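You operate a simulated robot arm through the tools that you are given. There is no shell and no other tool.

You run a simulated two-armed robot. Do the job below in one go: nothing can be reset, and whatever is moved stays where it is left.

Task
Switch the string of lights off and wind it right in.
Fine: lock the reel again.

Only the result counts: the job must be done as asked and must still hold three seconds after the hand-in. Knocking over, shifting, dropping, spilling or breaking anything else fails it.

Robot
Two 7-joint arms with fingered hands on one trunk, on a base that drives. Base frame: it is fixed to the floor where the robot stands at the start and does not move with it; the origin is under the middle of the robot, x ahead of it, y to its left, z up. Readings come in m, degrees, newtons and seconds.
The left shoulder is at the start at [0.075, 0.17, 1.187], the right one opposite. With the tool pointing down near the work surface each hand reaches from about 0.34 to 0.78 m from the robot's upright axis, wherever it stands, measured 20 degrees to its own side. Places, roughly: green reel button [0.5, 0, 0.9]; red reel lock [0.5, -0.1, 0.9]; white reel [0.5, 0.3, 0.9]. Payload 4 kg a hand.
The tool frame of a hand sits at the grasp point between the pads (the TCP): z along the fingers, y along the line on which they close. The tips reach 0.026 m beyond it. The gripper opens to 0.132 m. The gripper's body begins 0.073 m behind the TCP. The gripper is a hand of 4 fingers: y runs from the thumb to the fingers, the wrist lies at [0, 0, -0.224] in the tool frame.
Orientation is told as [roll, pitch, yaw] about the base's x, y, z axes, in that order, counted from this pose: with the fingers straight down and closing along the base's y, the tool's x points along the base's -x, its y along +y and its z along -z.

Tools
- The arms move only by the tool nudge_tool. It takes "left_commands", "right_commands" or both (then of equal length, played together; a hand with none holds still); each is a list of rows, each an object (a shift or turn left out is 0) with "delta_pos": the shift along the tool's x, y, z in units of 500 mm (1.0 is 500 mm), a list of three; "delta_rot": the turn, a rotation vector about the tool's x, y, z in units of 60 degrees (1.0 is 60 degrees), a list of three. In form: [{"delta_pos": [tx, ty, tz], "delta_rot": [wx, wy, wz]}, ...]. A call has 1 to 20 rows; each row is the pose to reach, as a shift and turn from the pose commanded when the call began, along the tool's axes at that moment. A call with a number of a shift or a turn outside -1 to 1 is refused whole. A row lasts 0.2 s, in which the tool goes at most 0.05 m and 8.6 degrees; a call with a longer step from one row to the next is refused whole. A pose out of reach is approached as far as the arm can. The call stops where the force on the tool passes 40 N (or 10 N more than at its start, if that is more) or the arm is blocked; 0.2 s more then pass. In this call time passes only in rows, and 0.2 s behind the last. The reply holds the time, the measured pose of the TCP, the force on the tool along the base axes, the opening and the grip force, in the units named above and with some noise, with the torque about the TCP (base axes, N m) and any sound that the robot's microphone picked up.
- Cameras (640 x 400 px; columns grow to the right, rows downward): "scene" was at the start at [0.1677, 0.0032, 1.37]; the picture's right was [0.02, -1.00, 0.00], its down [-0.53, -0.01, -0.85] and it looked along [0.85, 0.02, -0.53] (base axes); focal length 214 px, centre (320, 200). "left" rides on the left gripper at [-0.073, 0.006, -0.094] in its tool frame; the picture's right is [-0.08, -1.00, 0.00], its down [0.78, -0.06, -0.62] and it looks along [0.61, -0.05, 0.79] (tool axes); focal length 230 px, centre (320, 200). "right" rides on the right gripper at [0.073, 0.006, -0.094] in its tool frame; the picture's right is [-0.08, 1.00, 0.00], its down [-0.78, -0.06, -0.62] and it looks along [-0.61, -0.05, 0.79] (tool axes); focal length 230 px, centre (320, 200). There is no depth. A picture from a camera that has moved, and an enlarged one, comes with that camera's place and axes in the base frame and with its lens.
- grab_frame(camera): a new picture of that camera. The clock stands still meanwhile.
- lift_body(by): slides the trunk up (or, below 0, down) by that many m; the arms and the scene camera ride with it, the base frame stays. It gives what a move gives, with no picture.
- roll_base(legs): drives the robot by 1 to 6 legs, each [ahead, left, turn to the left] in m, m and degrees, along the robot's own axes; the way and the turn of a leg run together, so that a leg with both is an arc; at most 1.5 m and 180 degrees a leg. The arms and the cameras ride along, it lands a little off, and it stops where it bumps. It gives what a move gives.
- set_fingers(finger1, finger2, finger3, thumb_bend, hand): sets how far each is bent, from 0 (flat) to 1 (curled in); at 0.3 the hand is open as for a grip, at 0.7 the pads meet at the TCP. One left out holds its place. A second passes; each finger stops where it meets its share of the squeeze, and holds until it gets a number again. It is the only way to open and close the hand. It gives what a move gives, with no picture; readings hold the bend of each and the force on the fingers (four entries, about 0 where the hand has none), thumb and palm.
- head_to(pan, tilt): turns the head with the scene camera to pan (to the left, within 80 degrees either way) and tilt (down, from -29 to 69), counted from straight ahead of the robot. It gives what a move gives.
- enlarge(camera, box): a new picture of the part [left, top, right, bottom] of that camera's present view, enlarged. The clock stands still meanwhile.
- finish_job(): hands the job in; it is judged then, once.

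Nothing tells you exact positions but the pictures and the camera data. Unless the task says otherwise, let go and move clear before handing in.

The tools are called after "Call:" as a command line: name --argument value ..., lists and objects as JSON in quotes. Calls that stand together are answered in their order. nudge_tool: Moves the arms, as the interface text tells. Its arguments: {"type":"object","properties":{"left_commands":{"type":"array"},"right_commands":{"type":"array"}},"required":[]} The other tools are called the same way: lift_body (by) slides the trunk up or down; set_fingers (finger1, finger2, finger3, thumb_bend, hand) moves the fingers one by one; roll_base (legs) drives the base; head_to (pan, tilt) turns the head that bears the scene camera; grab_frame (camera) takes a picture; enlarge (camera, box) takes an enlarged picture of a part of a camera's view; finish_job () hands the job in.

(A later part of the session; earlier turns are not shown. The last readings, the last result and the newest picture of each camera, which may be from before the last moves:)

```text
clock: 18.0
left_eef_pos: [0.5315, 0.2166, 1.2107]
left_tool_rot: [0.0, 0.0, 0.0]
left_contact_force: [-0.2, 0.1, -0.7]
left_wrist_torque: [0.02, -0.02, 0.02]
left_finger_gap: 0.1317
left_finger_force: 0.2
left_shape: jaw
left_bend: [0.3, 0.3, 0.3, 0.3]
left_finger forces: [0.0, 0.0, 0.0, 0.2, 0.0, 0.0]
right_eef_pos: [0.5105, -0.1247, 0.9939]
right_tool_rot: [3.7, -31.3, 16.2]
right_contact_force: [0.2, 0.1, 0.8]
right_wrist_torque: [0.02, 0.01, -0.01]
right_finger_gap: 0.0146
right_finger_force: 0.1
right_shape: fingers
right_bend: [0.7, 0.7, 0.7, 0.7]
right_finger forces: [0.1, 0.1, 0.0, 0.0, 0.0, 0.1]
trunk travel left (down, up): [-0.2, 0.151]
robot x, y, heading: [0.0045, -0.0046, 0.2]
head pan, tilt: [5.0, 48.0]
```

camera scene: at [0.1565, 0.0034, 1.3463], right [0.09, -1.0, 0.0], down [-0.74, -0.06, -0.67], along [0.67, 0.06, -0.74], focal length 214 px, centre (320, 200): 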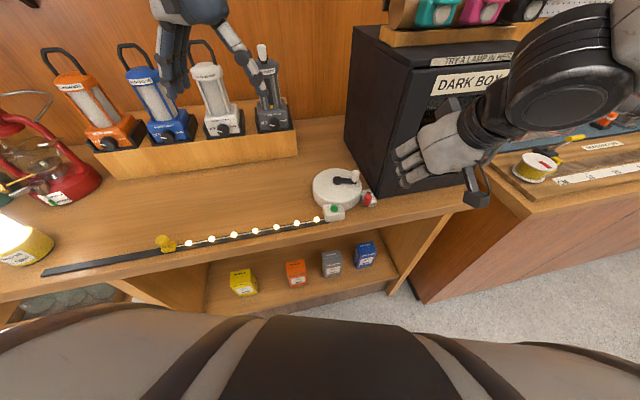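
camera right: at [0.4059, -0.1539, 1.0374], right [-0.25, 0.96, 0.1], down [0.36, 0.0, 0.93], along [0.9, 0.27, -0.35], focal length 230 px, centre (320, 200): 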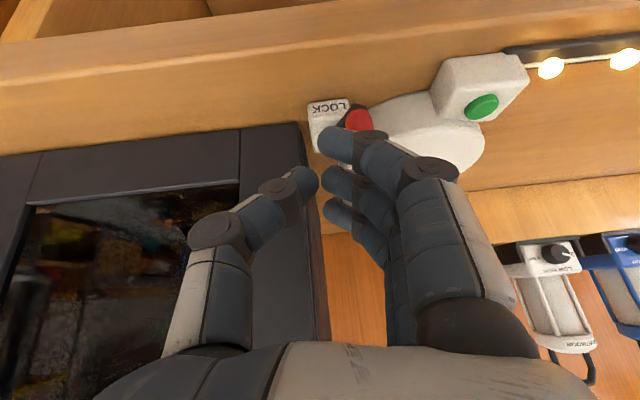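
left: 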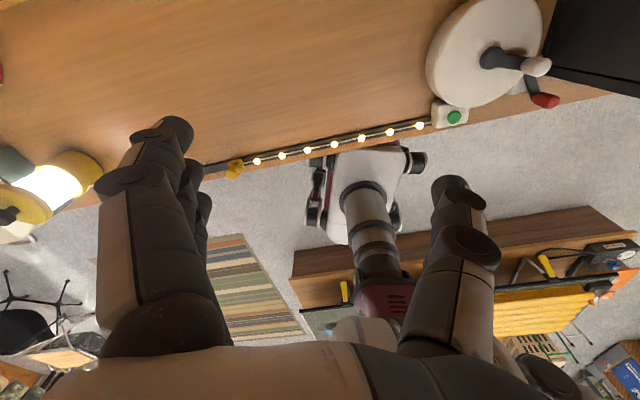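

The arm is at a limit with this much lean, so I'll reduce the lean to 15° while descending to knob height, still to the right of the knob.

Call:
nudge_tool --right_commands '[{"delta_pos": [0, -0.003, 0.01], "delta_rot": [0, 0.09, 0]}, {"delta_pos": [0, -0.005, 0.025], "delta_rot": [0, 0.18, 0]}, {"delta_pos": [0.0003, -0.005, 0.045], "delta_rot": [0, 0.25, 0]}, {"delta_pos": [0.0006, -0.005, 0.061], "delta_rot": [0, 0.25, 0]}]'

Call:
grab_frame --camera "right"

Call:
enlarge --camera "scene" --box '[310, 140, 430, 215]'

```text
clock: 19.0
left_eef_pos: [0.5286, 0.2155, 1.2147]
left_tool_rot: [0.0, -0.2, 0.0]
left_contact_force: [-0.1, 0.2, -0.1]
left_wrist_torque: [0.0, 0.0, -0.03]
left_finger_gap: 0.1318
left_finger_force: 0.1
left_shape: jaw
left_bend: [0.3, 0.3, 0.3, 0.3]
left_finger forces: [0.1, 0.0, 0.0, 0.1, 0.1, 0.1]
right_eef_pos: [0.5214, -0.1201, 0.9624]
right_tool_rot: [-0.1, -15.3, 20.0]
right_contact_force: [-5.7, -4.8, 26.6]
right_wrist_torque: [0.73, -0.26, 0.19]
right_finger_gap: 0.0142
right_finger_force: 16.5
right_shape: fingers
right_bend: [0.7, 0.71, 0.72, 0.7]
right_finger forces: [0.1, 11.2, 21.4, 0.0, 0.0, 0.0]
trunk travel left (down, up): [-0.2, 0.151]
robot x, y, heading: [-0.0022, -0.002, 0.1]
head pan, tilt: [5.0, 48.0]
```

```text
taken
camera right: at [0.4303, -0.1458, 1.0317], right [-0.27, 0.96, 0.02], down [0.58, 0.15, 0.8], along [0.77, 0.23, -0.6], focal length 230 px, centre (320, 200)
```

right: 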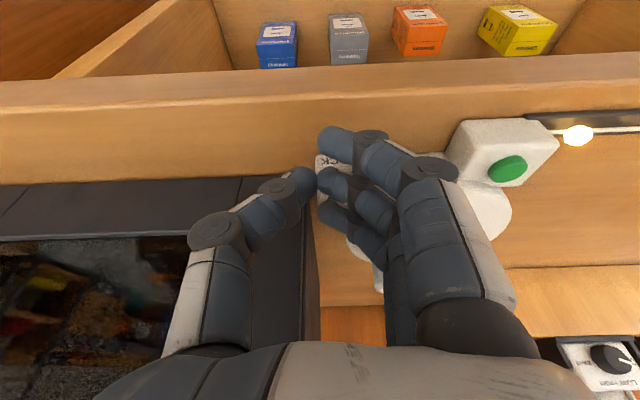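

```text
5.33 times, centred on (370, 178) of scene
camera zoom: at [0.1534, 0.0079, 1.3473], right [0.09, -1.0, 0.0], down [-0.74, -0.06, -0.67], along [0.67, 0.06, -0.74], focal length 1144 px, centre (53, 320)
```

zoom: 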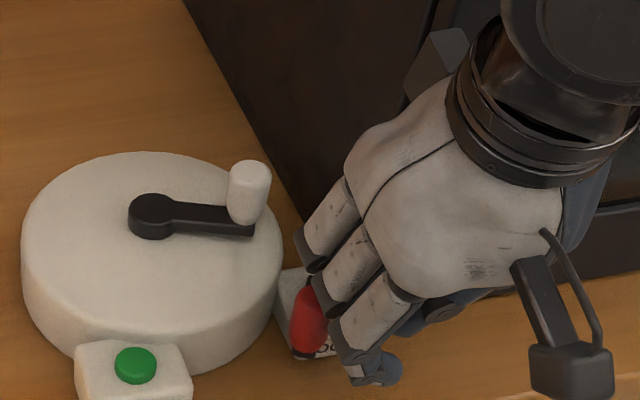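

Fingers 2 and 3 are pressing down on the lock body (about 27 N), so I'll raise the hand 15 mm right away.

Call:
nudge_tool --right_commands '[{"delta_pos": [-0.008, 0, -0.03]}]'

Call:
grab_frame --camera "right"

Call:
enlarge --camera "scene" --box '[310, 140, 430, 215]'

```text
clock: 19.4
left_eef_pos: [0.5311, 0.2164, 1.2112]
left_tool_rot: [-0.1, -0.1, 0.1]
left_contact_force: [0.0, -0.5, -0.7]
left_wrist_torque: [0.0, -0.04, -0.03]
left_finger_gap: 0.1319
left_finger_force: 0.2
left_shape: jaw
left_bend: [0.3, 0.3, 0.3, 0.3]
left_finger forces: [0.0, 0.1, 0.1, 0.0, 0.0, 0.1]
right_eef_pos: [0.5219, -0.119, 0.973]
right_tool_rot: [0.0, -14.9, 20.0]
right_contact_force: [0.1, 0.5, 0.0]
right_wrist_torque: [0.02, 0.01, -0.01]
right_finger_gap: 0.0144
right_finger_force: 0.1
right_shape: fingers
right_bend: [0.7, 0.7, 0.7, 0.7]
right_finger forces: [0.0, 0.0, 0.0, 0.1, 0.0, 0.1]
trunk travel left (down, up): [-0.2, 0.151]
robot x, y, heading: [0.0013, -0.0005, 0.1]
head pan, tilt: [5.0, 48.0]
```

```text
taken
camera right: at [0.4312, -0.1449, 1.0432], right [-0.27, 0.96, 0.02], down [0.58, 0.15, 0.8], along [0.76, 0.23, -0.6], focal length 230 px, centre (320, 200)
```

right: 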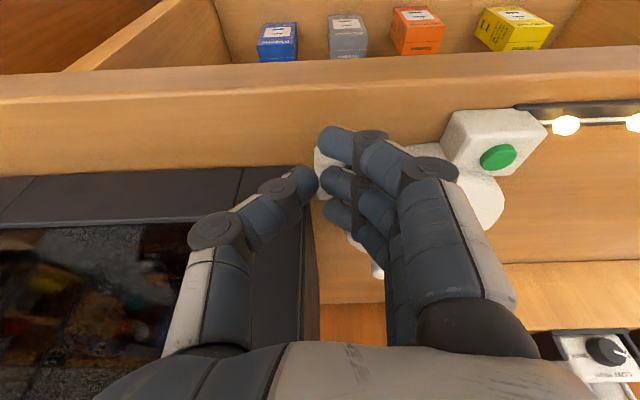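

```text
5.33 times, centred on (370, 178) of scene
camera zoom: at [0.1562, 0.0086, 1.3461], right [0.09, -1.0, 0.0], down [-0.74, -0.07, -0.67], along [0.67, 0.06, -0.74], focal length 1144 px, centre (53, 320)
```

zoom: 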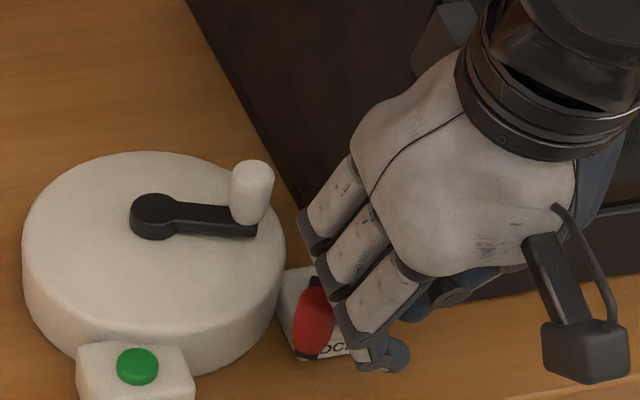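

Clear now, with the fingers just right of the knob. I'll push left in small steps and watch the force.

Call:
nudge_tool --right_commands '[{"delta_pos": [0, 0.012, 0]}, {"delta_pos": [0, 0.02, 0]}, {"delta_pos": [0, 0.028, 0]}]'

Call:
enlarge --camera "scene" --box '[310, 140, 430, 215]'

```text
clock: 20.2
left_eef_pos: [0.532, 0.2161, 1.2123]
left_tool_rot: [0.0, -0.1, -0.1]
left_contact_force: [0.1, 0.4, -0.6]
left_wrist_torque: [-0.01, 0.01, 0.01]
left_finger_gap: 0.1319
left_finger_force: 0.1
left_shape: jaw
left_bend: [0.3, 0.3, 0.3, 0.3]
left_finger forces: [0.1, 0.1, 0.0, 0.0, 0.1, 0.0]
right_eef_pos: [0.5156, -0.1074, 0.9732]
right_tool_rot: [-0.1, -15.0, 20.0]
right_contact_force: [-0.5, -4.2, 1.5]
right_wrist_torque: [-0.02, -0.01, 0.01]
right_finger_gap: 0.0148
right_finger_force: 3.7
right_shape: fingers
right_bend: [0.7, 0.71, 0.7, 0.7]
right_finger forces: [0.0, 5.7, 0.8, 0.0, 0.0, 0.1]
trunk travel left (down, up): [-0.2, 0.151]
robot x, y, heading: [-0.002, 0.0007, 0.0]
head pan, tilt: [5.0, 48.0]
```

```text
5.33 times, centred on (370, 178) of scene
camera zoom: at [0.1564, 0.0078, 1.3463], right [0.09, -1.0, 0.0], down [-0.74, -0.06, -0.67], along [0.67, 0.06, -0.74], focal length 1144 px, centre (53, 320)
```

zoom: 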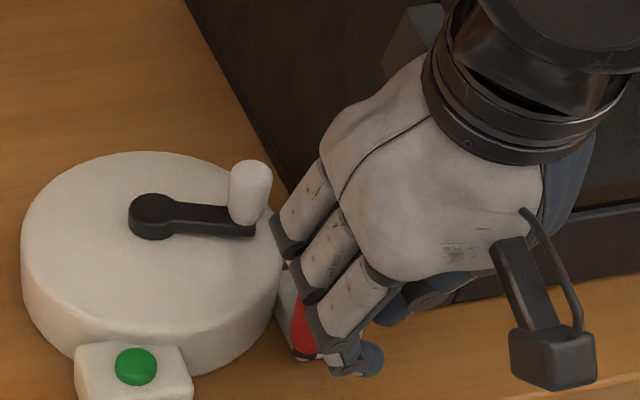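

Resistance is now around 4–6 N where it took under 1 N before. I'll push a few more mm to confirm this is the end stop.

Call:
nudge_tool --right_commands '[{"delta_pos": [0, 0.006, 0]}, {"delta_pos": [0, 0.012, 0]}]'

Call:
enlarge --camera "scene" --box '[310, 140, 430, 215]'

Call:
grab_frame --camera "right"

```text
clock: 20.8
left_eef_pos: [0.5319, 0.2151, 1.2128]
left_tool_rot: [0.0, 0.0, 0.0]
left_contact_force: [-0.2, -0.5, -0.4]
left_wrist_torque: [0.01, 0.04, -0.03]
left_finger_gap: 0.1318
left_finger_force: 0.1
left_shape: jaw
left_bend: [0.3, 0.3, 0.3, 0.3]
left_finger forces: [0.1, 0.0, 0.0, 0.0, 0.0, 0.0]
right_eef_pos: [0.5151, -0.1034, 0.9736]
right_tool_rot: [0.0, -15.0, 19.8]
right_contact_force: [-1.0, -10.6, 3.0]
right_wrist_torque: [-0.18, -0.01, -0.09]
right_finger_gap: 0.0158
right_finger_force: 9.2
right_shape: fingers
right_bend: [0.7, 0.71, 0.71, 0.69]
right_finger forces: [0.0, 14.0, 3.0, 0.0, 0.0, 0.0]
trunk travel left (down, up): [-0.2, 0.151]
robot x, y, heading: [0.0002, 0.0008, -0.0]
head pan, tilt: [5.0, 48.0]
```

```text
5.33 times, centred on (370, 178) of scene
camera zoom: at [0.1563, 0.0069, 1.3464], right [0.09, -1.0, 0.0], down [-0.74, -0.06, -0.67], along [0.67, 0.06, -0.74], focal length 1144 px, centre (53, 320)
```

zoom: 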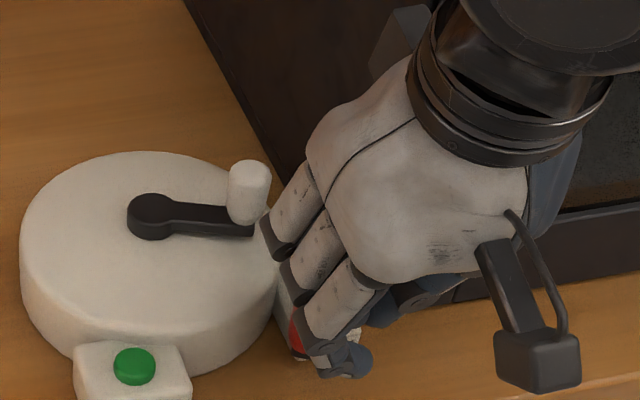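

```text
taken
camera right: at [0.424, -0.1286, 1.0453], right [-0.27, 0.96, 0.02], down [0.58, 0.15, 0.8], along [0.77, 0.23, -0.6], focal length 230 px, centre (320, 200)
```

right: 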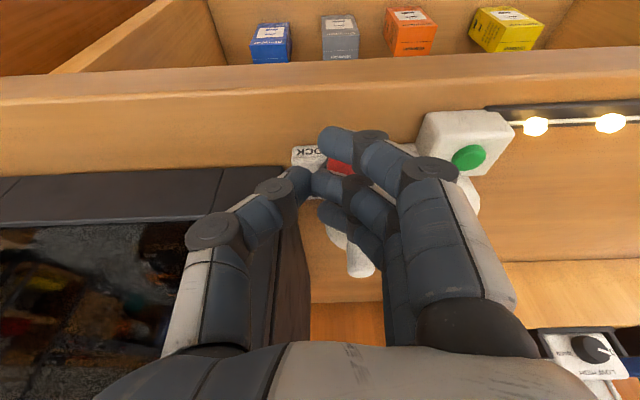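

Finger 2 reads 14 N with no movement, so the lever is at its left end stop. I'll back the right hand away and park it to the right.

Call:
nudge_tool --right_commands '[{"delta_pos": [0, -0.03, 0]}, {"delta_pos": [0, -0.03, -0.08]}, {"delta_pos": [0.03, -0.03, -0.16]}, {"delta_pos": [0.1, -0.03, -0.2]}, {"delta_pos": [0.17, -0.06, -0.24]}, {"delta_pos": [0.22, -0.13, -0.28]}, {"delta_pos": [0.24, -0.2, -0.32]}]'

Call:
enlarge --camera "scene" --box '[270, 140, 430, 240]'

Call:
grab_frame --camera "scene"

```text
clock: 22.4
left_eef_pos: [0.5319, 0.216, 1.2128]
left_tool_rot: [0.0, 0.0, 0.0]
left_contact_force: [-0.4, 0.1, 0.0]
left_wrist_torque: [0.01, -0.01, 0.01]
left_finger_gap: 0.1322
left_finger_force: 0.0
left_shape: jaw
left_bend: [0.3, 0.3, 0.3, 0.3]
left_finger forces: [0.0, 0.1, 0.0, 0.0, 0.1, 0.0]
right_eef_pos: [0.3986, -0.2476, 1.0947]
right_tool_rot: [0.0, -15.1, 20.0]
right_contact_force: [-0.5, 0.3, 0.2]
right_wrist_torque: [0.01, 0.02, 0.04]
right_finger_gap: 0.0144
right_finger_force: 0.1
right_shape: fingers
right_bend: [0.7, 0.7, 0.7, 0.7]
right_finger forces: [0.1, 0.0, 0.0, 0.0, 0.1, 0.0]
trunk travel left (down, up): [-0.2, 0.151]
robot x, y, heading: [-0.0013, -0.0011, 0.1]
head pan, tilt: [5.0, 48.0]
```

```text
4.00 times, centred on (350, 190) of scene
camera zoom: at [0.1562, 0.0073, 1.3463], right [0.09, -1.0, 0.0], down [-0.74, -0.06, -0.67], along [0.67, 0.06, -0.74], focal length 858 px, centre (200, 240)
```

zoom: 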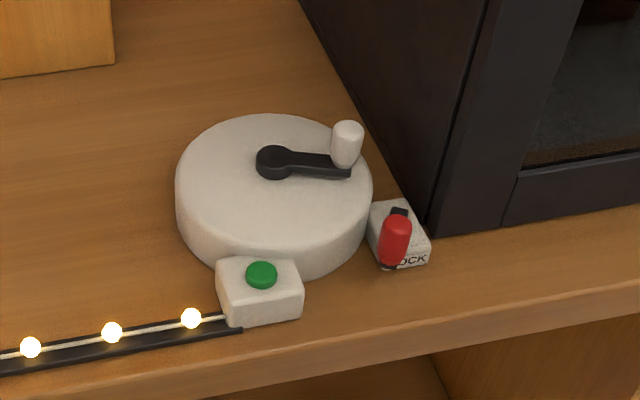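

```text
taken
camera scene: at [0.1562, 0.0073, 1.3463], right [0.09, -1.0, 0.0], down [-0.74, -0.06, -0.67], along [0.67, 0.06, -0.74], focal length 214 px, centre (320, 200)
```

scene: 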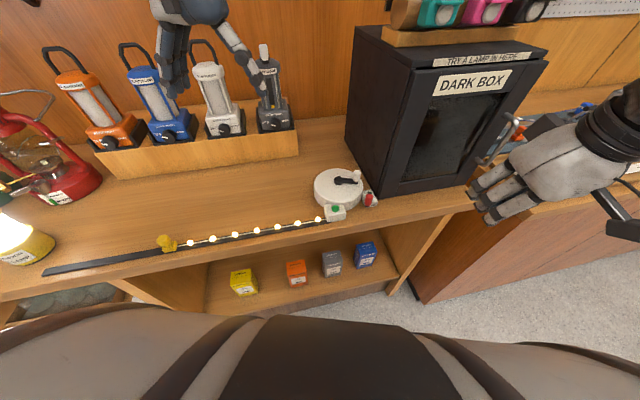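

The right hand is clear, the dark box hasn't shifted, and the lever rests at its left stop. Next I'll make the left hand a thumb-pointer with the fingers curled and bring it over the green button.

Call:
set_fingers --hand "left" --finger1 1.0 --finger2 1.0 --finger3 1.0 --thumb_bend 0.65

Call:
nudge_tool --left_commands '[{"delta_pos": [0.01, -0.058, 0.052], "delta_rot": [0.047, -0.008, -0.047]}, {"delta_pos": [0.02, -0.116, 0.104], "delta_rot": [0.094, -0.0166, -0.094]}, {"delta_pos": [0.03, -0.174, 0.156], "delta_rot": [0.141, -0.025, -0.141]}, {"delta_pos": [0.039, -0.232, 0.208], "delta_rot": [0.189, -0.033, -0.189]}, {"delta_pos": [0.049, -0.29, 0.26], "delta_rot": [0.236, -0.0414, -0.236]}, {"delta_pos": [0.059, -0.348, 0.312], "delta_rot": [0.283, -0.05, -0.283]}, {"delta_pos": [0.069, -0.406, 0.364], "delta_rot": [0.33, -0.058, -0.33]}]'

Call:
grab_frame --camera "left"

Call:
grab_frame --camera "scene"

Call:
enlarge --camera "scene" --box '[250, 100, 450, 225]'

```text
clock: 23.4
left_eef_pos: [0.5328, 0.2159, 1.2126]
left_tool_rot: [0.0, 0.0, 0.0]
left_contact_force: [-0.1, 0.8, 0.5]
left_wrist_torque: [0.01, 0.02, 0.0]
left_finger_gap: 0.0406
left_finger_force: 0.2
left_shape: fingers
left_bend: [1.0, 1.0, 1.0, 0.65]
left_finger forces: [0.0, 0.0, 0.0, 0.0, 0.0, 0.0]
right_eef_pos: [0.3985, -0.2458, 1.0952]
right_tool_rot: [0.0, -15.0, 20.0]
right_contact_force: [-0.2, 1.0, 0.5]
right_wrist_torque: [-0.02, 0.02, 0.0]
right_finger_gap: 0.0144
right_finger_force: 0.1
right_shape: fingers
right_bend: [0.7, 0.7, 0.7, 0.7]
right_finger forces: [0.1, 0.0, 0.0, 0.0, 0.0, 0.0]
trunk travel left (down, up): [-0.2, 0.151]
robot x, y, heading: [-0.0004, 0.0024, 0.2]
head pan, tilt: [5.0, 48.0]
```

```text
clock: 25.0
left_eef_pos: [0.4982, 0.0122, 1.0302]
left_tool_rot: [-20.1, 0.0, 20.2]
left_contact_force: [-0.4, 0.4, 0.1]
left_wrist_torque: [-0.01, -0.02, 0.03]
left_finger_gap: 0.0406
left_finger_force: 0.0
left_shape: fingers
left_bend: [1.0, 1.0, 1.0, 0.65]
left_finger forces: [0.0, 0.0, 0.0, 0.0, 0.1, 0.0]
right_eef_pos: [0.3987, -0.2473, 1.0954]
right_tool_rot: [0.1, -15.0, 20.0]
right_contact_force: [-0.1, 0.2, 0.0]
right_wrist_torque: [0.01, -0.01, 0.01]
right_finger_gap: 0.0144
right_finger_force: 0.0
right_shape: fingers
right_bend: [0.7, 0.7, 0.7, 0.7]
right_finger forces: [0.1, 0.0, 0.1, 0.1, 0.0, 0.0]
trunk travel left (down, up): [-0.2, 0.151]
robot x, y, heading: [-0.0003, 0.0021, 0.2]
head pan, tilt: [5.0, 48.0]
```

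```text
taken
camera left: at [0.5542, 0.0716, 1.1168], right [0.39, -0.85, 0.34], down [-0.79, -0.12, 0.6], along [-0.47, -0.51, -0.72], focal length 230 px, centre (320, 200)
```

left: 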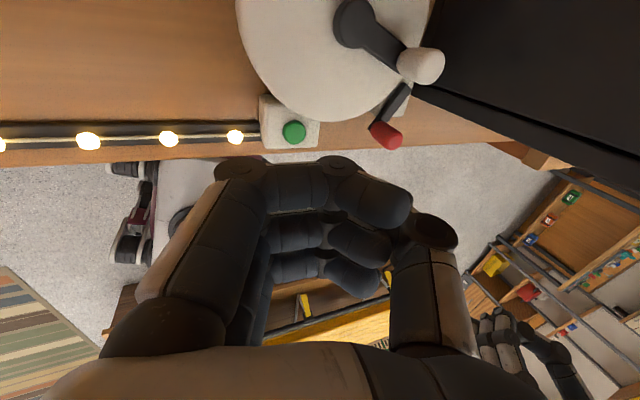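

```text
taken
camera scene: at [0.1571, 0.008, 1.3462], right [0.09, -1.0, 0.0], down [-0.74, -0.06, -0.67], along [0.67, 0.06, -0.74], focal length 214 px, centre (320, 200)
```

scene: 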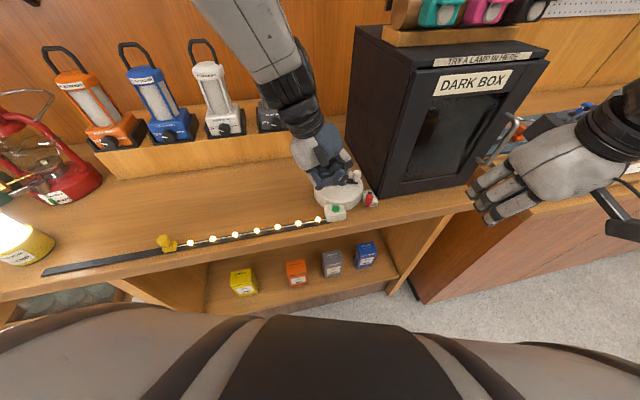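

```text
3.20 times, centred on (350, 162) of scene
camera zoom: at [0.1571, 0.008, 1.3462], right [0.09, -1.0, 0.0], down [-0.74, -0.06, -0.67], along [0.67, 0.06, -0.74], focal length 686 px, centre (224, 320)
```

zoom: 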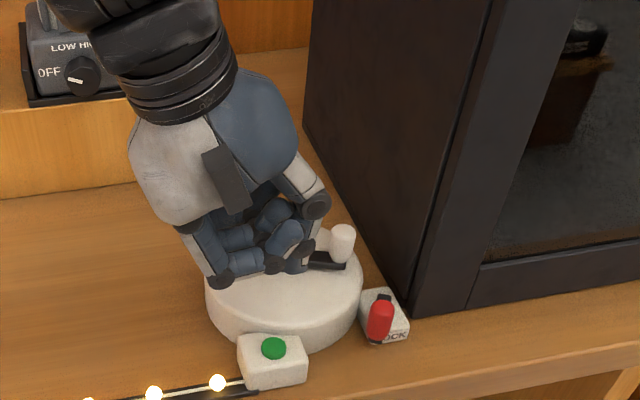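

The left hand is over the button area with the thumb as the lowest point. I'll lower it to about 1 cm above the button and check from the right-hand camera.

Call:
nudge_tool --left_commands '[{"delta_pos": [0.0003, 0.02, 0.039]}, {"delta_pos": [0.0006, 0.04, 0.078]}, {"delta_pos": [0.001, 0.0606, 0.1164]}]'

Call:
enlarge --camera "scene" --box '[270, 140, 430, 240]'

Call:
grab_frame --camera "right"

Call:
grab_frame --camera "left"

```text
clock: 25.8
left_eef_pos: [0.4965, 0.02, 0.9641]
left_tool_rot: [-20.0, -0.1, 19.9]
left_contact_force: [-0.1, 0.4, 0.2]
left_wrist_torque: [-0.01, 0.03, -0.02]
left_finger_gap: 0.0405
left_finger_force: 0.0
left_shape: fingers
left_bend: [1.0, 1.0, 1.0, 0.65]
left_finger forces: [0.0, 0.0, 0.1, 0.0, 0.0, 0.1]
right_eef_pos: [0.3995, -0.2473, 1.0941]
right_tool_rot: [0.0, -15.0, 19.9]
right_contact_force: [0.0, 0.4, 1.0]
right_wrist_torque: [-0.02, 0.0, -0.04]
right_finger_gap: 0.0144
right_finger_force: 0.0
right_shape: fingers
right_bend: [0.7, 0.7, 0.7, 0.7]
right_finger forces: [0.1, 0.0, 0.0, 0.1, 0.1, 0.0]
trunk travel left (down, up): [-0.2, 0.151]
robot x, y, heading: [0.0028, 0.004, 0.0]
head pan, tilt: [5.0, 48.0]
```

```text
4.00 times, centred on (350, 190) of scene
camera zoom: at [0.1573, 0.0085, 1.3461], right [0.09, -1.0, 0.0], down [-0.74, -0.06, -0.67], along [0.67, 0.06, -0.74], focal length 858 px, centre (200, 240)
```

zoom: 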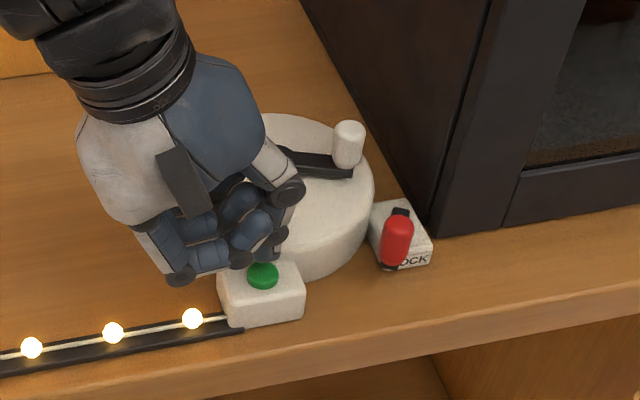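

```text
taken
camera right: at [0.3083, -0.2729, 1.1655], right [-0.27, 0.96, 0.02], down [0.58, 0.15, 0.8], along [0.77, 0.23, -0.6], focal length 230 px, centre (320, 200)
```

right: 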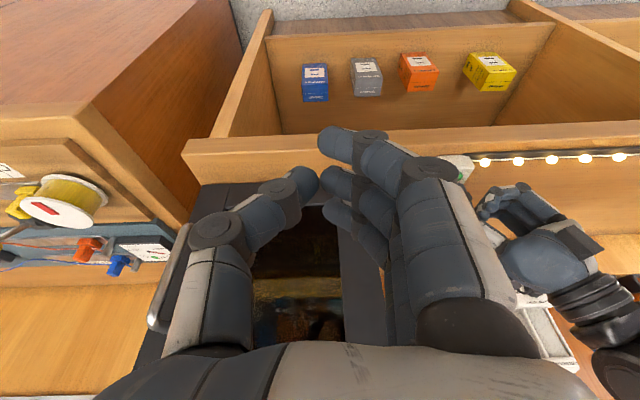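

```text
taken
camera left: at [0.5521, 0.0805, 1.0507], right [0.39, -0.85, 0.34], down [-0.79, -0.12, 0.6], along [-0.47, -0.51, -0.72], focal length 230 px, centre (320, 200)
```

left: 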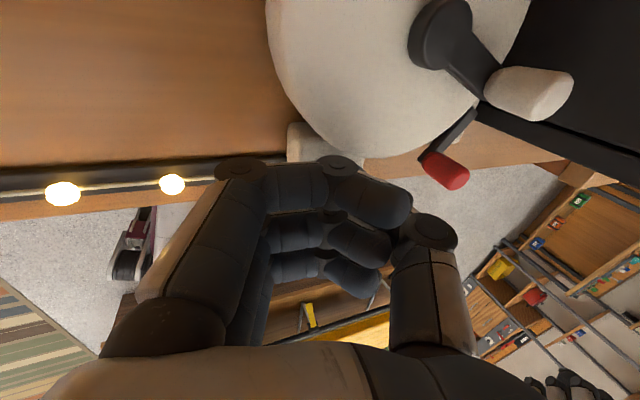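

Call:
enlarge --camera "scene" --box '[305, 175, 365, 215]'

Call:
enlarge --camera "right" --box '[430, 130, 590, 230]'

```text
10.00 times, centred on (335, 195) of scene
camera zoom: at [0.1573, 0.0085, 1.3461], right [0.09, -1.0, 0.0], down [-0.74, -0.06, -0.67], along [0.67, 0.06, -0.74], focal length 2145 px, centre (170, 250)
```

zoom: 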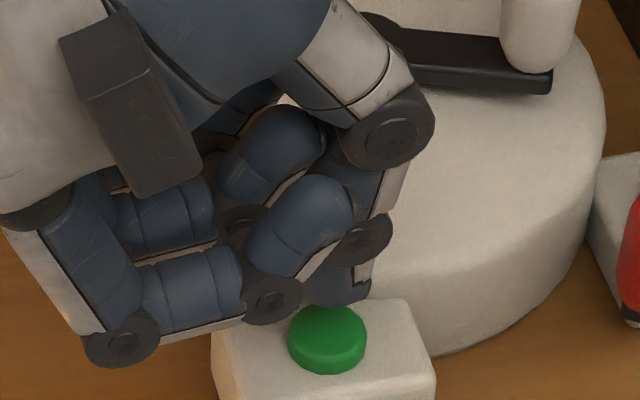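

```text
4.00 times, centred on (510, 180) of right
camera zoom: at [0.3083, -0.2729, 1.1655], right [-0.27, 0.96, 0.02], down [0.58, 0.15, 0.8], along [0.77, 0.23, -0.6], focal length 920 px, centre (-440, 280)
```

zoom: 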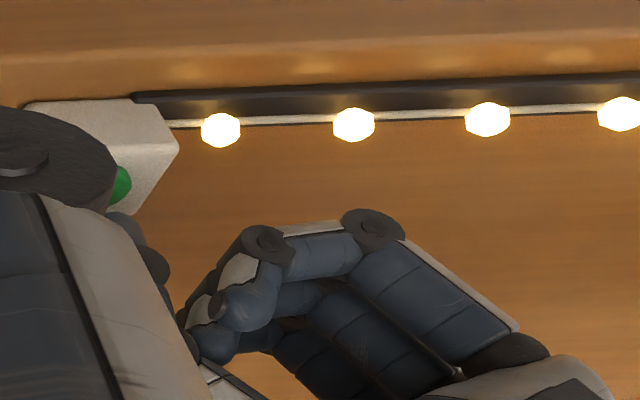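

The thumb tip is right above the green button. I'll press down in small steps.

Call:
nudge_tool --left_commands '[{"delta_pos": [-0.0007, 0.0038, 0.005]}, {"delta_pos": [-0.0014, 0.0076, 0.01]}, {"delta_pos": [-0.0014, 0.0097, 0.0157]}, {"delta_pos": [-0.0014, 0.0117, 0.0213]}]'

Call:
enlarge --camera "scene" --box '[270, 150, 370, 225]'

```text
clock: 26.8
left_eef_pos: [0.4937, 0.0226, 0.9536]
left_tool_rot: [-20.0, 0.1, 20.0]
left_contact_force: [0.3, 0.8, 2.3]
left_wrist_torque: [-0.02, 0.0, 0.03]
left_finger_gap: 0.0406
left_finger_force: 0.8
left_shape: fingers
left_bend: [1.0, 1.0, 1.0, 0.65]
left_finger forces: [0.0, 0.1, 0.0, 0.0, 2.1, 0.1]
right_eef_pos: [0.3988, -0.2456, 1.0951]
right_tool_rot: [0.0, -15.0, 20.0]
right_contact_force: [0.1, -0.8, -0.2]
right_wrist_torque: [-0.01, -0.03, -0.01]
right_finger_gap: 0.0147
right_finger_force: 0.0
right_shape: fingers
right_bend: [0.7, 0.7, 0.7, 0.7]
right_finger forces: [0.0, 0.1, 0.0, 0.1, 0.0, 0.0]
trunk travel left (down, up): [-0.2, 0.151]
robot x, y, heading: [-0.0008, 0.0022, 0.0]
head pan, tilt: [5.0, 48.0]
heard: click
```

```text
5.33 times, centred on (320, 188) of scene
camera zoom: at [0.1566, 0.0083, 1.3463], right [0.09, -1.0, 0.0], down [-0.74, -0.06, -0.67], along [0.67, 0.06, -0.74], focal length 1144 px, centre (320, 267)
```

zoom: 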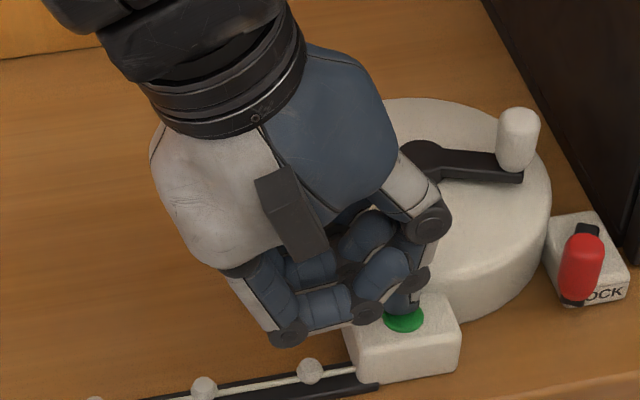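

A click, and the bulbs have gone dark. I'll lift straight off the button and check that they stay off.

Call:
nudge_tool --left_commands '[{"delta_pos": [0, -0.0137, -0.0376]}, {"delta_pos": [0, -0.034, -0.094]}, {"delta_pos": [0, -0.062, -0.17]}, {"delta_pos": [0, -0.0684, -0.188]}]'

Call:
grab_frame --camera "scene"

Call:
enlarge --camera "scene" --box '[130, 160, 380, 280]'

```text
clock: 27.8
left_eef_pos: [0.4937, 0.024, 1.053]
left_tool_rot: [-19.9, 0.1, 20.1]
left_contact_force: [1.0, -1.0, 0.2]
left_wrist_torque: [0.0, 0.01, 0.03]
left_finger_gap: 0.0406
left_finger_force: 0.0
left_shape: fingers
left_bend: [1.0, 1.0, 1.0, 0.65]
left_finger forces: [0.0, 0.1, 0.0, 0.0, 0.1, 0.0]
right_eef_pos: [0.3985, -0.2469, 1.0938]
right_tool_rot: [0.1, -15.1, 20.0]
right_contact_force: [0.2, -0.4, 0.1]
right_wrist_torque: [-0.02, -0.01, 0.01]
right_finger_gap: 0.0146
right_finger_force: 0.1
right_shape: fingers
right_bend: [0.7, 0.7, 0.7, 0.7]
right_finger forces: [0.0, 0.1, 0.1, 0.0, 0.0, 0.0]
trunk travel left (down, up): [-0.2, 0.151]
robot x, y, heading: [-0.0014, 0.0002, 0.0]
head pan, tilt: [5.0, 48.0]
```

```text
taken
camera scene: at [0.1571, 0.0083, 1.3462], right [0.09, -1.0, 0.0], down [-0.74, -0.06, -0.67], along [0.67, 0.06, -0.74], focal length 214 px, centre (320, 200)
```

scene: 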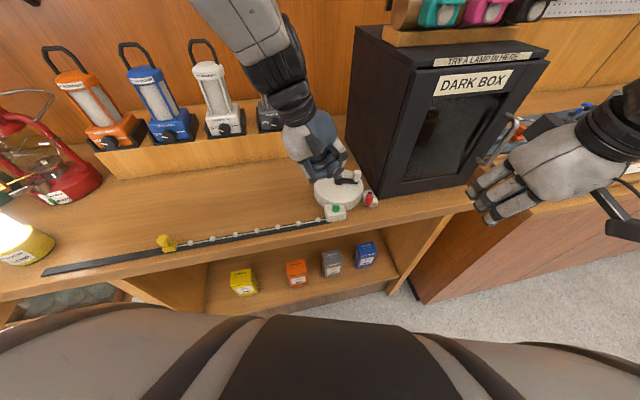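

```text
2.56 times, centred on (255, 220) of scene
camera zoom: at [0.1571, 0.0083, 1.3462], right [0.09, -1.0, 0.0], down [-0.74, -0.06, -0.67], along [0.67, 0.06, -0.74], focal length 549 px, centre (486, 149)
```

zoom: 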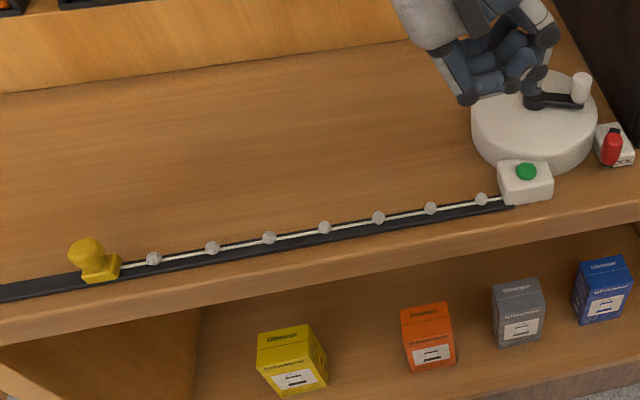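

The lights are off. For the crank I'll turn the left hand so it pinches along the table's depth and leans in from the left, keeping it clear of the dark box with its camera looking straight down at the reel. I'll do this turn in two halves, well above the table.

Call:
nudge_tool --left_commands '[{"delta_pos": [-0.016, -0.0144, -0.0079], "delta_rot": [0.01635, -0.01635, 0.1242]}, {"delta_pos": [-0.032, -0.0288, -0.0158], "delta_rot": [0.0327, -0.0327, 0.2484]}, {"delta_pos": [-0.048, -0.0432, -0.0237], "delta_rot": [0.049, -0.049, 0.3727]}, {"delta_pos": [-0.064, -0.0576, -0.0316], "delta_rot": [0.0654, -0.0654, 0.4969]}, {"delta_pos": [-0.08, -0.072, -0.0395], "delta_rot": [0.08175, -0.08175, 0.6211]}, {"delta_pos": [-0.0962, -0.0864, -0.0474], "delta_rot": [0.0981, -0.0981, 0.7453]}]'

Call:
grab_frame --camera "scene"

```text
clock: 29.2
left_eef_pos: [0.5513, 0.0086, 1.0911]
left_tool_rot: [-18.3, -21.2, -20.8]
left_contact_force: [0.8, 0.0, 0.2]
left_wrist_torque: [0.01, -0.02, 0.0]
left_finger_gap: 0.0408
left_finger_force: 0.0
left_shape: fingers
left_bend: [1.0, 1.0, 1.0, 0.65]
left_finger forces: [0.1, 0.0, 0.0, 0.1, 0.1, 0.0]
right_eef_pos: [0.3981, -0.2461, 1.0942]
right_tool_rot: [0.0, -15.0, 20.0]
right_contact_force: [0.6, 0.1, -0.2]
right_wrist_torque: [-0.02, 0.0, 0.01]
right_finger_gap: 0.0142
right_finger_force: 0.1
right_shape: fingers
right_bend: [0.7, 0.7, 0.7, 0.7]
right_finger forces: [0.0, 0.0, 0.0, 0.1, 0.0, 0.1]
trunk travel left (down, up): [-0.2, 0.151]
robot x, y, heading: [-0.0033, 0.0012, 0.2]
head pan, tilt: [5.0, 48.0]
```

```text
taken
camera scene: at [0.1568, 0.0085, 1.3462], right [0.09, -1.0, 0.0], down [-0.74, -0.06, -0.67], along [0.67, 0.06, -0.74], focal length 214 px, centre (320, 200)
```

scene: 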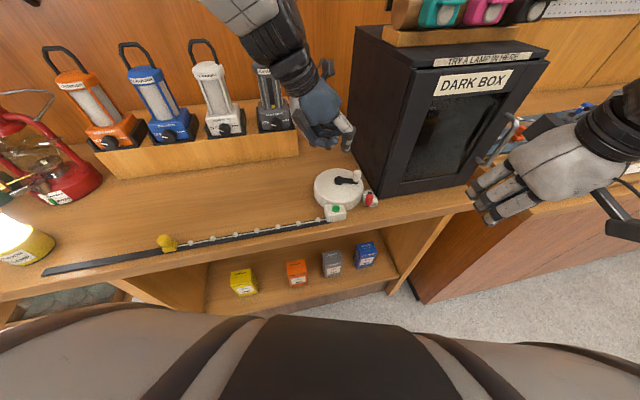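

The first half was reached exactly. Now the second half of the turn, in place.

Call:
nudge_tool --left_commands '[{"delta_rot": [0.01635, -0.01635, 0.1242]}, {"delta_rot": [0.0327, -0.0327, 0.2484]}, {"delta_rot": [0.049, -0.049, 0.3727]}, {"delta_rot": [0.0654, -0.0654, 0.4969]}, {"delta_rot": [0.08175, -0.08175, 0.6211]}, {"delta_rot": [0.0981, -0.0981, 0.7453]}]'

Call:
grab_frame --camera "scene"

Call:
grab_frame --camera "left"

```text
clock: 30.6
left_eef_pos: [0.5507, 0.0097, 1.0898]
left_tool_rot: [0.1, -34.9, -70.2]
left_contact_force: [-0.8, 0.3, -0.2]
left_wrist_torque: [-0.03, 0.0, -0.02]
left_finger_gap: 0.0406
left_finger_force: 0.0
left_shape: fingers
left_bend: [1.0, 1.0, 1.0, 0.65]
left_finger forces: [0.1, 0.0, 0.1, 0.0, 0.1, 0.0]
right_eef_pos: [0.3977, -0.2462, 1.0944]
right_tool_rot: [0.0, -15.0, 20.1]
right_contact_force: [-0.4, 0.5, 0.3]
right_wrist_torque: [-0.01, -0.01, 0.01]
right_finger_gap: 0.0143
right_finger_force: 0.1
right_shape: fingers
right_bend: [0.7, 0.7, 0.7, 0.7]
right_finger forces: [0.0, 0.0, 0.0, 0.1, 0.0, 0.0]
trunk travel left (down, up): [-0.2, 0.151]
robot x, y, heading: [0.0024, 0.0004, 0.0]
head pan, tilt: [5.0, 48.0]
```

```text
taken
camera scene: at [0.1568, 0.0085, 1.3462], right [0.09, -1.0, 0.0], down [-0.74, -0.07, -0.67], along [0.67, 0.06, -0.74], focal length 214 px, centre (320, 200)
```

scene: 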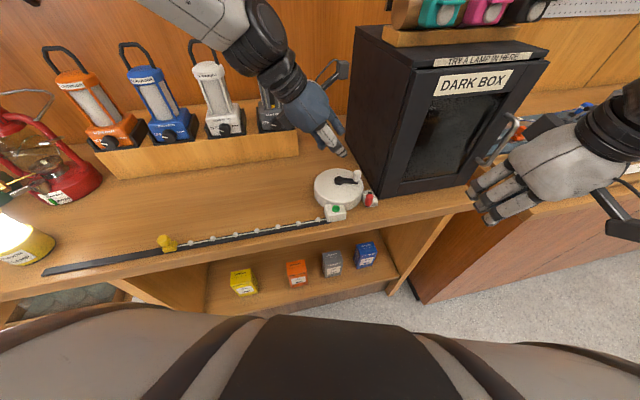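

```text
taken
camera left: at [0.5573, 0.0055, 1.2089], right [-0.92, -0.4, 0.04], down [-0.4, 0.92, 0.05], along [-0.06, 0.03, -1.0], focal length 230 px, centre (320, 200)
```

left: 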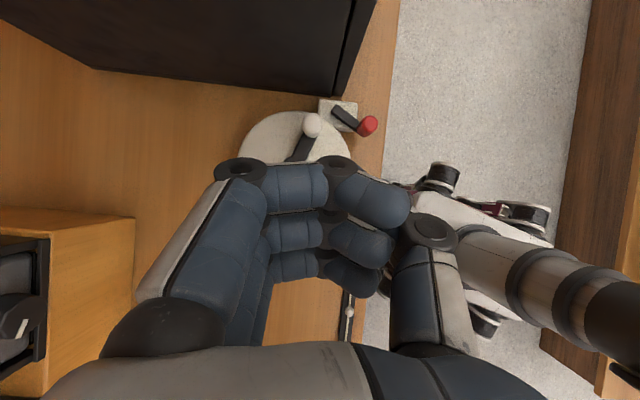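

The left hand reached the pose and its camera now looks straight down. I'll open fingers 2, 3 and the thumb to see which outer finger is on which side.

Call:
set_fingers --hand "left" --finger1 1.0 --finger2 0.54 --finger3 0.54 --thumb_bend 0.54

Call:
grab_frame --camera "left"

Call:
enlarge --camera "scene" --box '[250, 60, 410, 220]'

```text
clock: 31.6
left_eef_pos: [0.5494, 0.0102, 1.0904]
left_tool_rot: [0.0, -34.9, -70.0]
left_contact_force: [0.2, -0.2, -0.6]
left_wrist_torque: [-0.01, -0.03, -0.03]
left_finger_gap: 0.0455
left_finger_force: 0.0
left_shape: fingers
left_bend: [1.0, 0.54, 0.54, 0.54]
left_finger forces: [0.0, 0.1, 0.0, 0.0, 0.1, 0.1]
right_eef_pos: [0.3978, -0.2463, 1.0956]
right_tool_rot: [0.1, -15.0, 20.0]
right_contact_force: [-0.2, -1.1, 0.3]
right_wrist_torque: [-0.02, 0.02, 0.02]
right_finger_gap: 0.0143
right_finger_force: 0.0
right_shape: fingers
right_bend: [0.7, 0.7, 0.7, 0.7]
right_finger forces: [0.0, 0.1, 0.0, 0.0, 0.0, 0.0]
trunk travel left (down, up): [-0.2, 0.151]
robot x, y, heading: [0.0, -0.0011, 0.0]
head pan, tilt: [5.0, 48.0]
```

```text
taken
camera left: at [0.5573, 0.0054, 1.2091], right [-0.92, -0.4, 0.04], down [-0.4, 0.92, 0.05], along [-0.06, 0.03, -1.0], focal length 230 px, centre (320, 200)
```

left: 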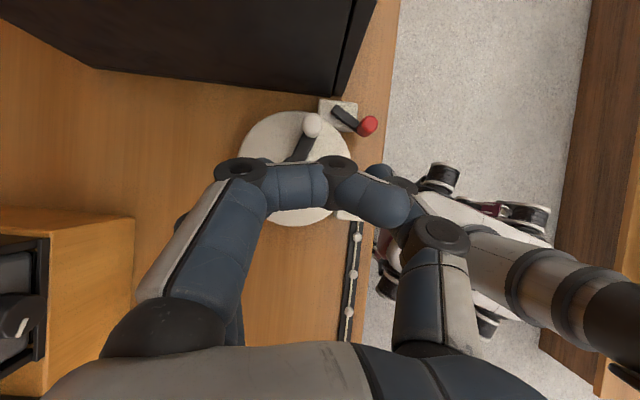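

```text
2.50 times, centred on (330, 140) of scene
camera zoom: at [0.1566, 0.0082, 1.3463], right [0.09, -1.0, 0.0], down [-0.74, -0.06, -0.67], along [0.67, 0.06, -0.74], focal length 536 px, centre (295, 350)
```

zoom: 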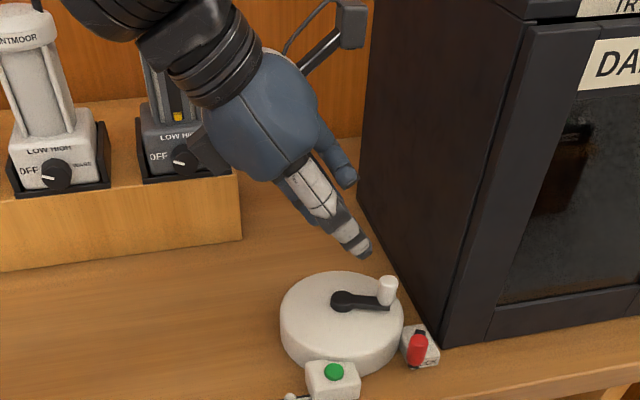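

Finger 1 is on the right (camera) side, so finger 3 is the low left one. I'll curl finger 3 away, open fingers 1 and 2, and move to a hover just up-left of the crank knob.

Call:
set_fingers --hand "left" --finger1 0.54 --finger2 0.54 --finger3 1.0 --thumb_bend 0.54

Call:
nudge_tool --left_commands '[{"delta_pos": [0.0059, 0.0045, 0.0447]}, {"delta_pos": [0.0117, 0.0091, 0.0893]}, {"delta_pos": [0.0176, 0.0136, 0.134]}]'

Call:
grab_frame --camera "left"

Call:
enlarge --camera "scene" --box '[290, 100, 410, 220]'

```text
clock: 32.6
left_eef_pos: [0.5505, 0.0092, 1.0897]
left_tool_rot: [0.0, -35.0, -70.0]
left_contact_force: [1.1, 0.2, -0.2]
left_wrist_torque: [0.0, 0.01, 0.03]
left_finger_gap: 0.0571
left_finger_force: 0.1
left_shape: fingers
left_bend: [0.54, 0.54, 1.0, 0.54]
left_finger forces: [0.0, 0.1, 0.0, 0.0, 0.0, 0.0]
right_eef_pos: [0.3996, -0.2449, 1.0948]
right_tool_rot: [0.0, -15.0, 20.0]
right_contact_force: [0.4, -0.2, 0.2]
right_wrist_torque: [-0.03, 0.02, 0.01]
right_finger_gap: 0.0142
right_finger_force: 0.1
right_shape: fingers
right_bend: [0.7, 0.7, 0.7, 0.7]
right_finger forces: [0.0, 0.0, 0.0, 0.0, 0.0, 0.1]
trunk travel left (down, up): [-0.2, 0.151]
robot x, y, heading: [-0.0012, -0.0004, -0.1]
head pan, tilt: [5.0, 48.0]
```

```text
clock: 33.4
left_eef_pos: [0.5687, -0.0189, 1.0296]
left_tool_rot: [-0.1, -34.9, -69.9]
left_contact_force: [0.0, 0.9, -0.4]
left_wrist_torque: [0.01, 0.0, -0.02]
left_finger_gap: 0.0569
left_finger_force: 0.1
left_shape: fingers
left_bend: [0.54, 0.54, 1.0, 0.54]
left_finger forces: [0.1, 0.0, 0.1, 0.0, 0.0, 0.0]
right_eef_pos: [0.3994, -0.2472, 1.0945]
right_tool_rot: [0.0, -14.9, 20.0]
right_contact_force: [0.1, -0.6, 0.2]
right_wrist_torque: [0.01, 0.0, 0.03]
right_finger_gap: 0.0144
right_finger_force: 0.1
right_shape: fingers
right_bend: [0.7, 0.7, 0.7, 0.7]
right_finger forces: [0.0, 0.0, 0.0, 0.0, 0.0, 0.1]
trunk travel left (down, up): [-0.2, 0.151]
robot x, y, heading: [-0.0011, -0.002, -0.0]
head pan, tilt: [5.0, 48.0]
```

```text
taken
camera left: at [0.5753, -0.0224, 1.1481], right [-0.92, -0.4, 0.05], down [-0.4, 0.92, 0.06], along [-0.06, 0.03, -1.0], focal length 230 px, centre (320, 200)
```

left: 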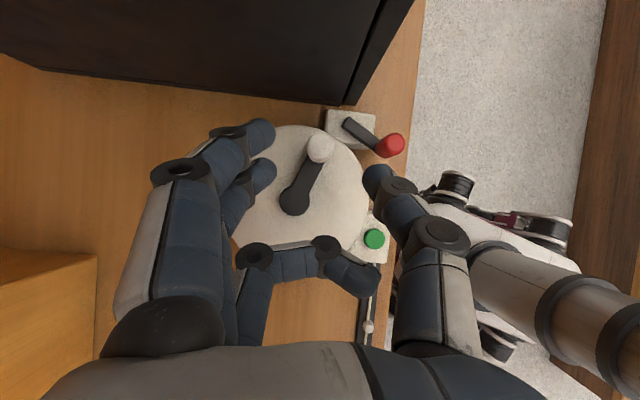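

```text
3.33 times, centred on (350, 160) of scene
camera zoom: at [0.1574, 0.008, 1.3461], right [0.09, -1.0, 0.0], down [-0.74, -0.06, -0.67], along [0.67, 0.06, -0.74], focal length 715 px, centre (220, 333)
```

zoom: 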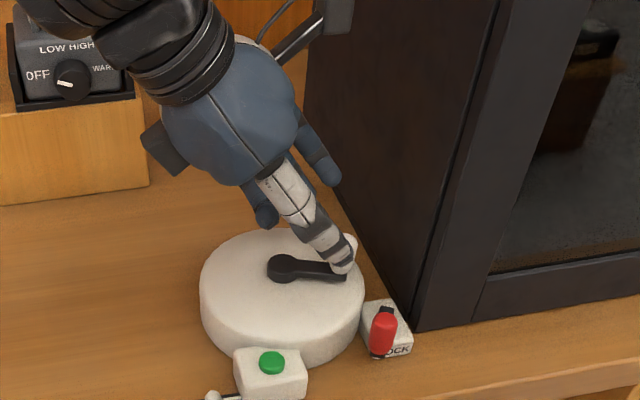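

The overhead view puts the hub at (0.583, -0.008) and the knob at (0.578, -0.050), so the radius is about 4.2 cm, and the knob is centred between thumb and finger 2. I'll descend onto it.

Call:
nudge_tool --left_commands '[{"delta_pos": [0.001, -0.0004, 0.03]}, {"delta_pos": [0.002, -0.0008, 0.055]}, {"delta_pos": [0.003, -0.0012, 0.08]}, {"delta_pos": [0.0034, -0.0016, 0.0968]}]'

Call:
grab_frame --camera "left"

Call:
enlarge --camera "scene" --box '[310, 150, 390, 200]'

```text
clock: 34.4
left_eef_pos: [0.5756, -0.0438, 0.9888]
left_tool_rot: [0.0, -35.0, -70.0]
left_contact_force: [-0.4, -0.1, 0.5]
left_wrist_torque: [-0.01, -0.03, 0.01]
left_finger_gap: 0.0571
left_finger_force: 0.1
left_shape: fingers
left_bend: [0.54, 0.54, 1.0, 0.54]
left_finger forces: [0.0, 0.0, 0.0, 0.0, 0.1, 0.0]
right_eef_pos: [0.3984, -0.2458, 1.0947]
right_tool_rot: [0.0, -15.1, 20.0]
right_contact_force: [0.2, 0.8, 0.0]
right_wrist_torque: [-0.01, 0.02, -0.02]
right_finger_gap: 0.0143
right_finger_force: 0.1
right_shape: fingers
right_bend: [0.7, 0.7, 0.7, 0.7]
right_finger forces: [0.0, 0.0, 0.0, 0.1, 0.1, 0.1]
trunk travel left (down, up): [-0.2, 0.151]
robot x, y, heading: [-0.0008, -0.0023, -0.2]
head pan, tilt: [5.0, 48.0]
```

```text
taken
camera left: at [0.5833, -0.0475, 1.108], right [-0.92, -0.4, 0.04], down [-0.4, 0.92, 0.05], along [-0.06, 0.03, -1.0], focal length 230 px, centre (320, 200)
```

left: 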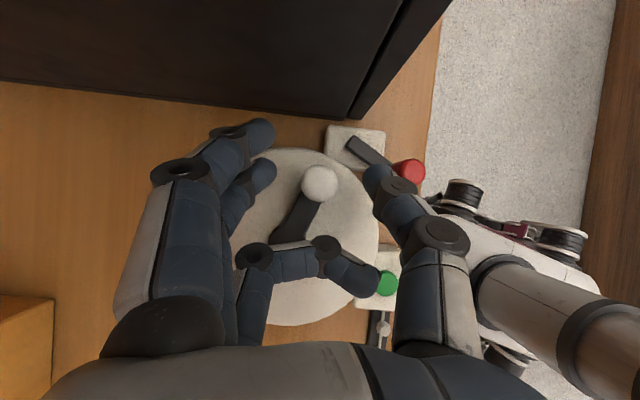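

```text
8.00 times, centred on (350, 175) of scene
camera zoom: at [0.1567, 0.0083, 1.3463], right [0.09, -1.0, 0.0], down [-0.74, -0.06, -0.67], along [0.67, 0.06, -0.74], focal length 1716 px, centre (80, 400)
```

zoom: 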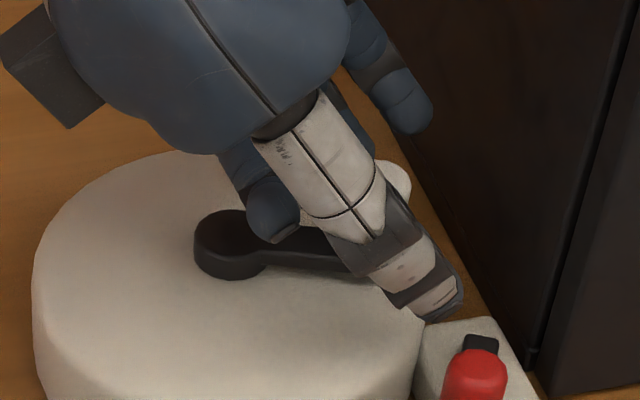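

The knob sits between thumb and finger 2 with no contact yet. I'll close on it.

Call:
set_fingers --hand "left" --finger1 0.66 --finger2 0.69 --thumb_bend 0.69

Call:
grab_frame --camera "left"

Call:
enlarge --camera "scene" --box '[310, 150, 390, 200]'

```text
clock: 35.4
left_eef_pos: [0.5751, -0.045, 0.9893]
left_tool_rot: [0.0, -35.0, -70.0]
left_contact_force: [-0.5, -1.7, -1.3]
left_wrist_torque: [-0.03, 0.04, 0.02]
left_finger_gap: 0.0239
left_finger_force: 3.6
left_shape: fingers
left_bend: [0.66, 0.65, 1.0, 0.67]
left_finger forces: [0.0, 3.3, 0.0, 0.1, 4.3, 0.1]
right_eef_pos: [0.3987, -0.2457, 1.0939]
right_tool_rot: [0.0, -15.1, 20.1]
right_contact_force: [0.5, 0.1, -0.2]
right_wrist_torque: [0.02, 0.02, -0.01]
right_finger_gap: 0.0145
right_finger_force: 0.0
right_shape: fingers
right_bend: [0.7, 0.7, 0.7, 0.7]
right_finger forces: [0.0, 0.1, 0.0, 0.0, 0.1, 0.0]
trunk travel left (down, up): [-0.2, 0.151]
robot x, y, heading: [-0.0022, 0.0007, 0.3]
head pan, tilt: [5.0, 48.0]
```

```text
taken
camera left: at [0.5832, -0.0478, 1.108], right [-0.92, -0.4, 0.04], down [-0.4, 0.92, 0.06], along [-0.06, 0.03, -1.0], focal length 230 px, centre (320, 200)
```

left: 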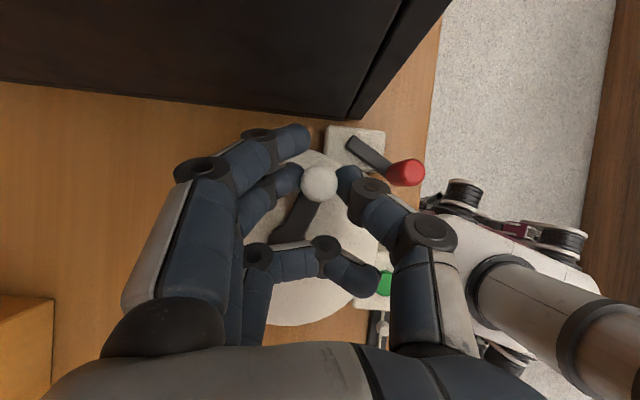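

```text
8.00 times, centred on (350, 175) of scene
camera zoom: at [0.1567, 0.0081, 1.3463], right [0.09, -1.0, 0.0], down [-0.74, -0.06, -0.67], along [0.67, 0.06, -0.74], focal length 1716 px, centre (80, 400)
```

zoom: 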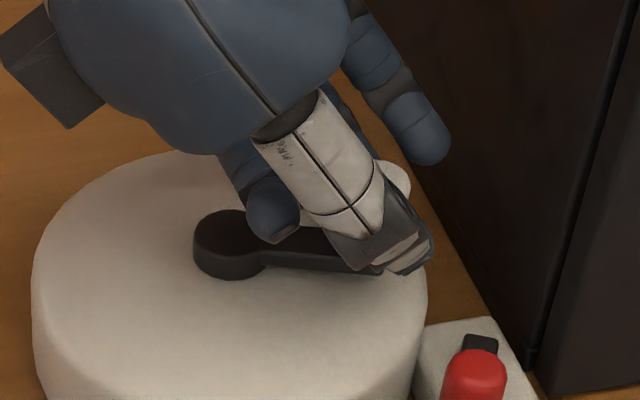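

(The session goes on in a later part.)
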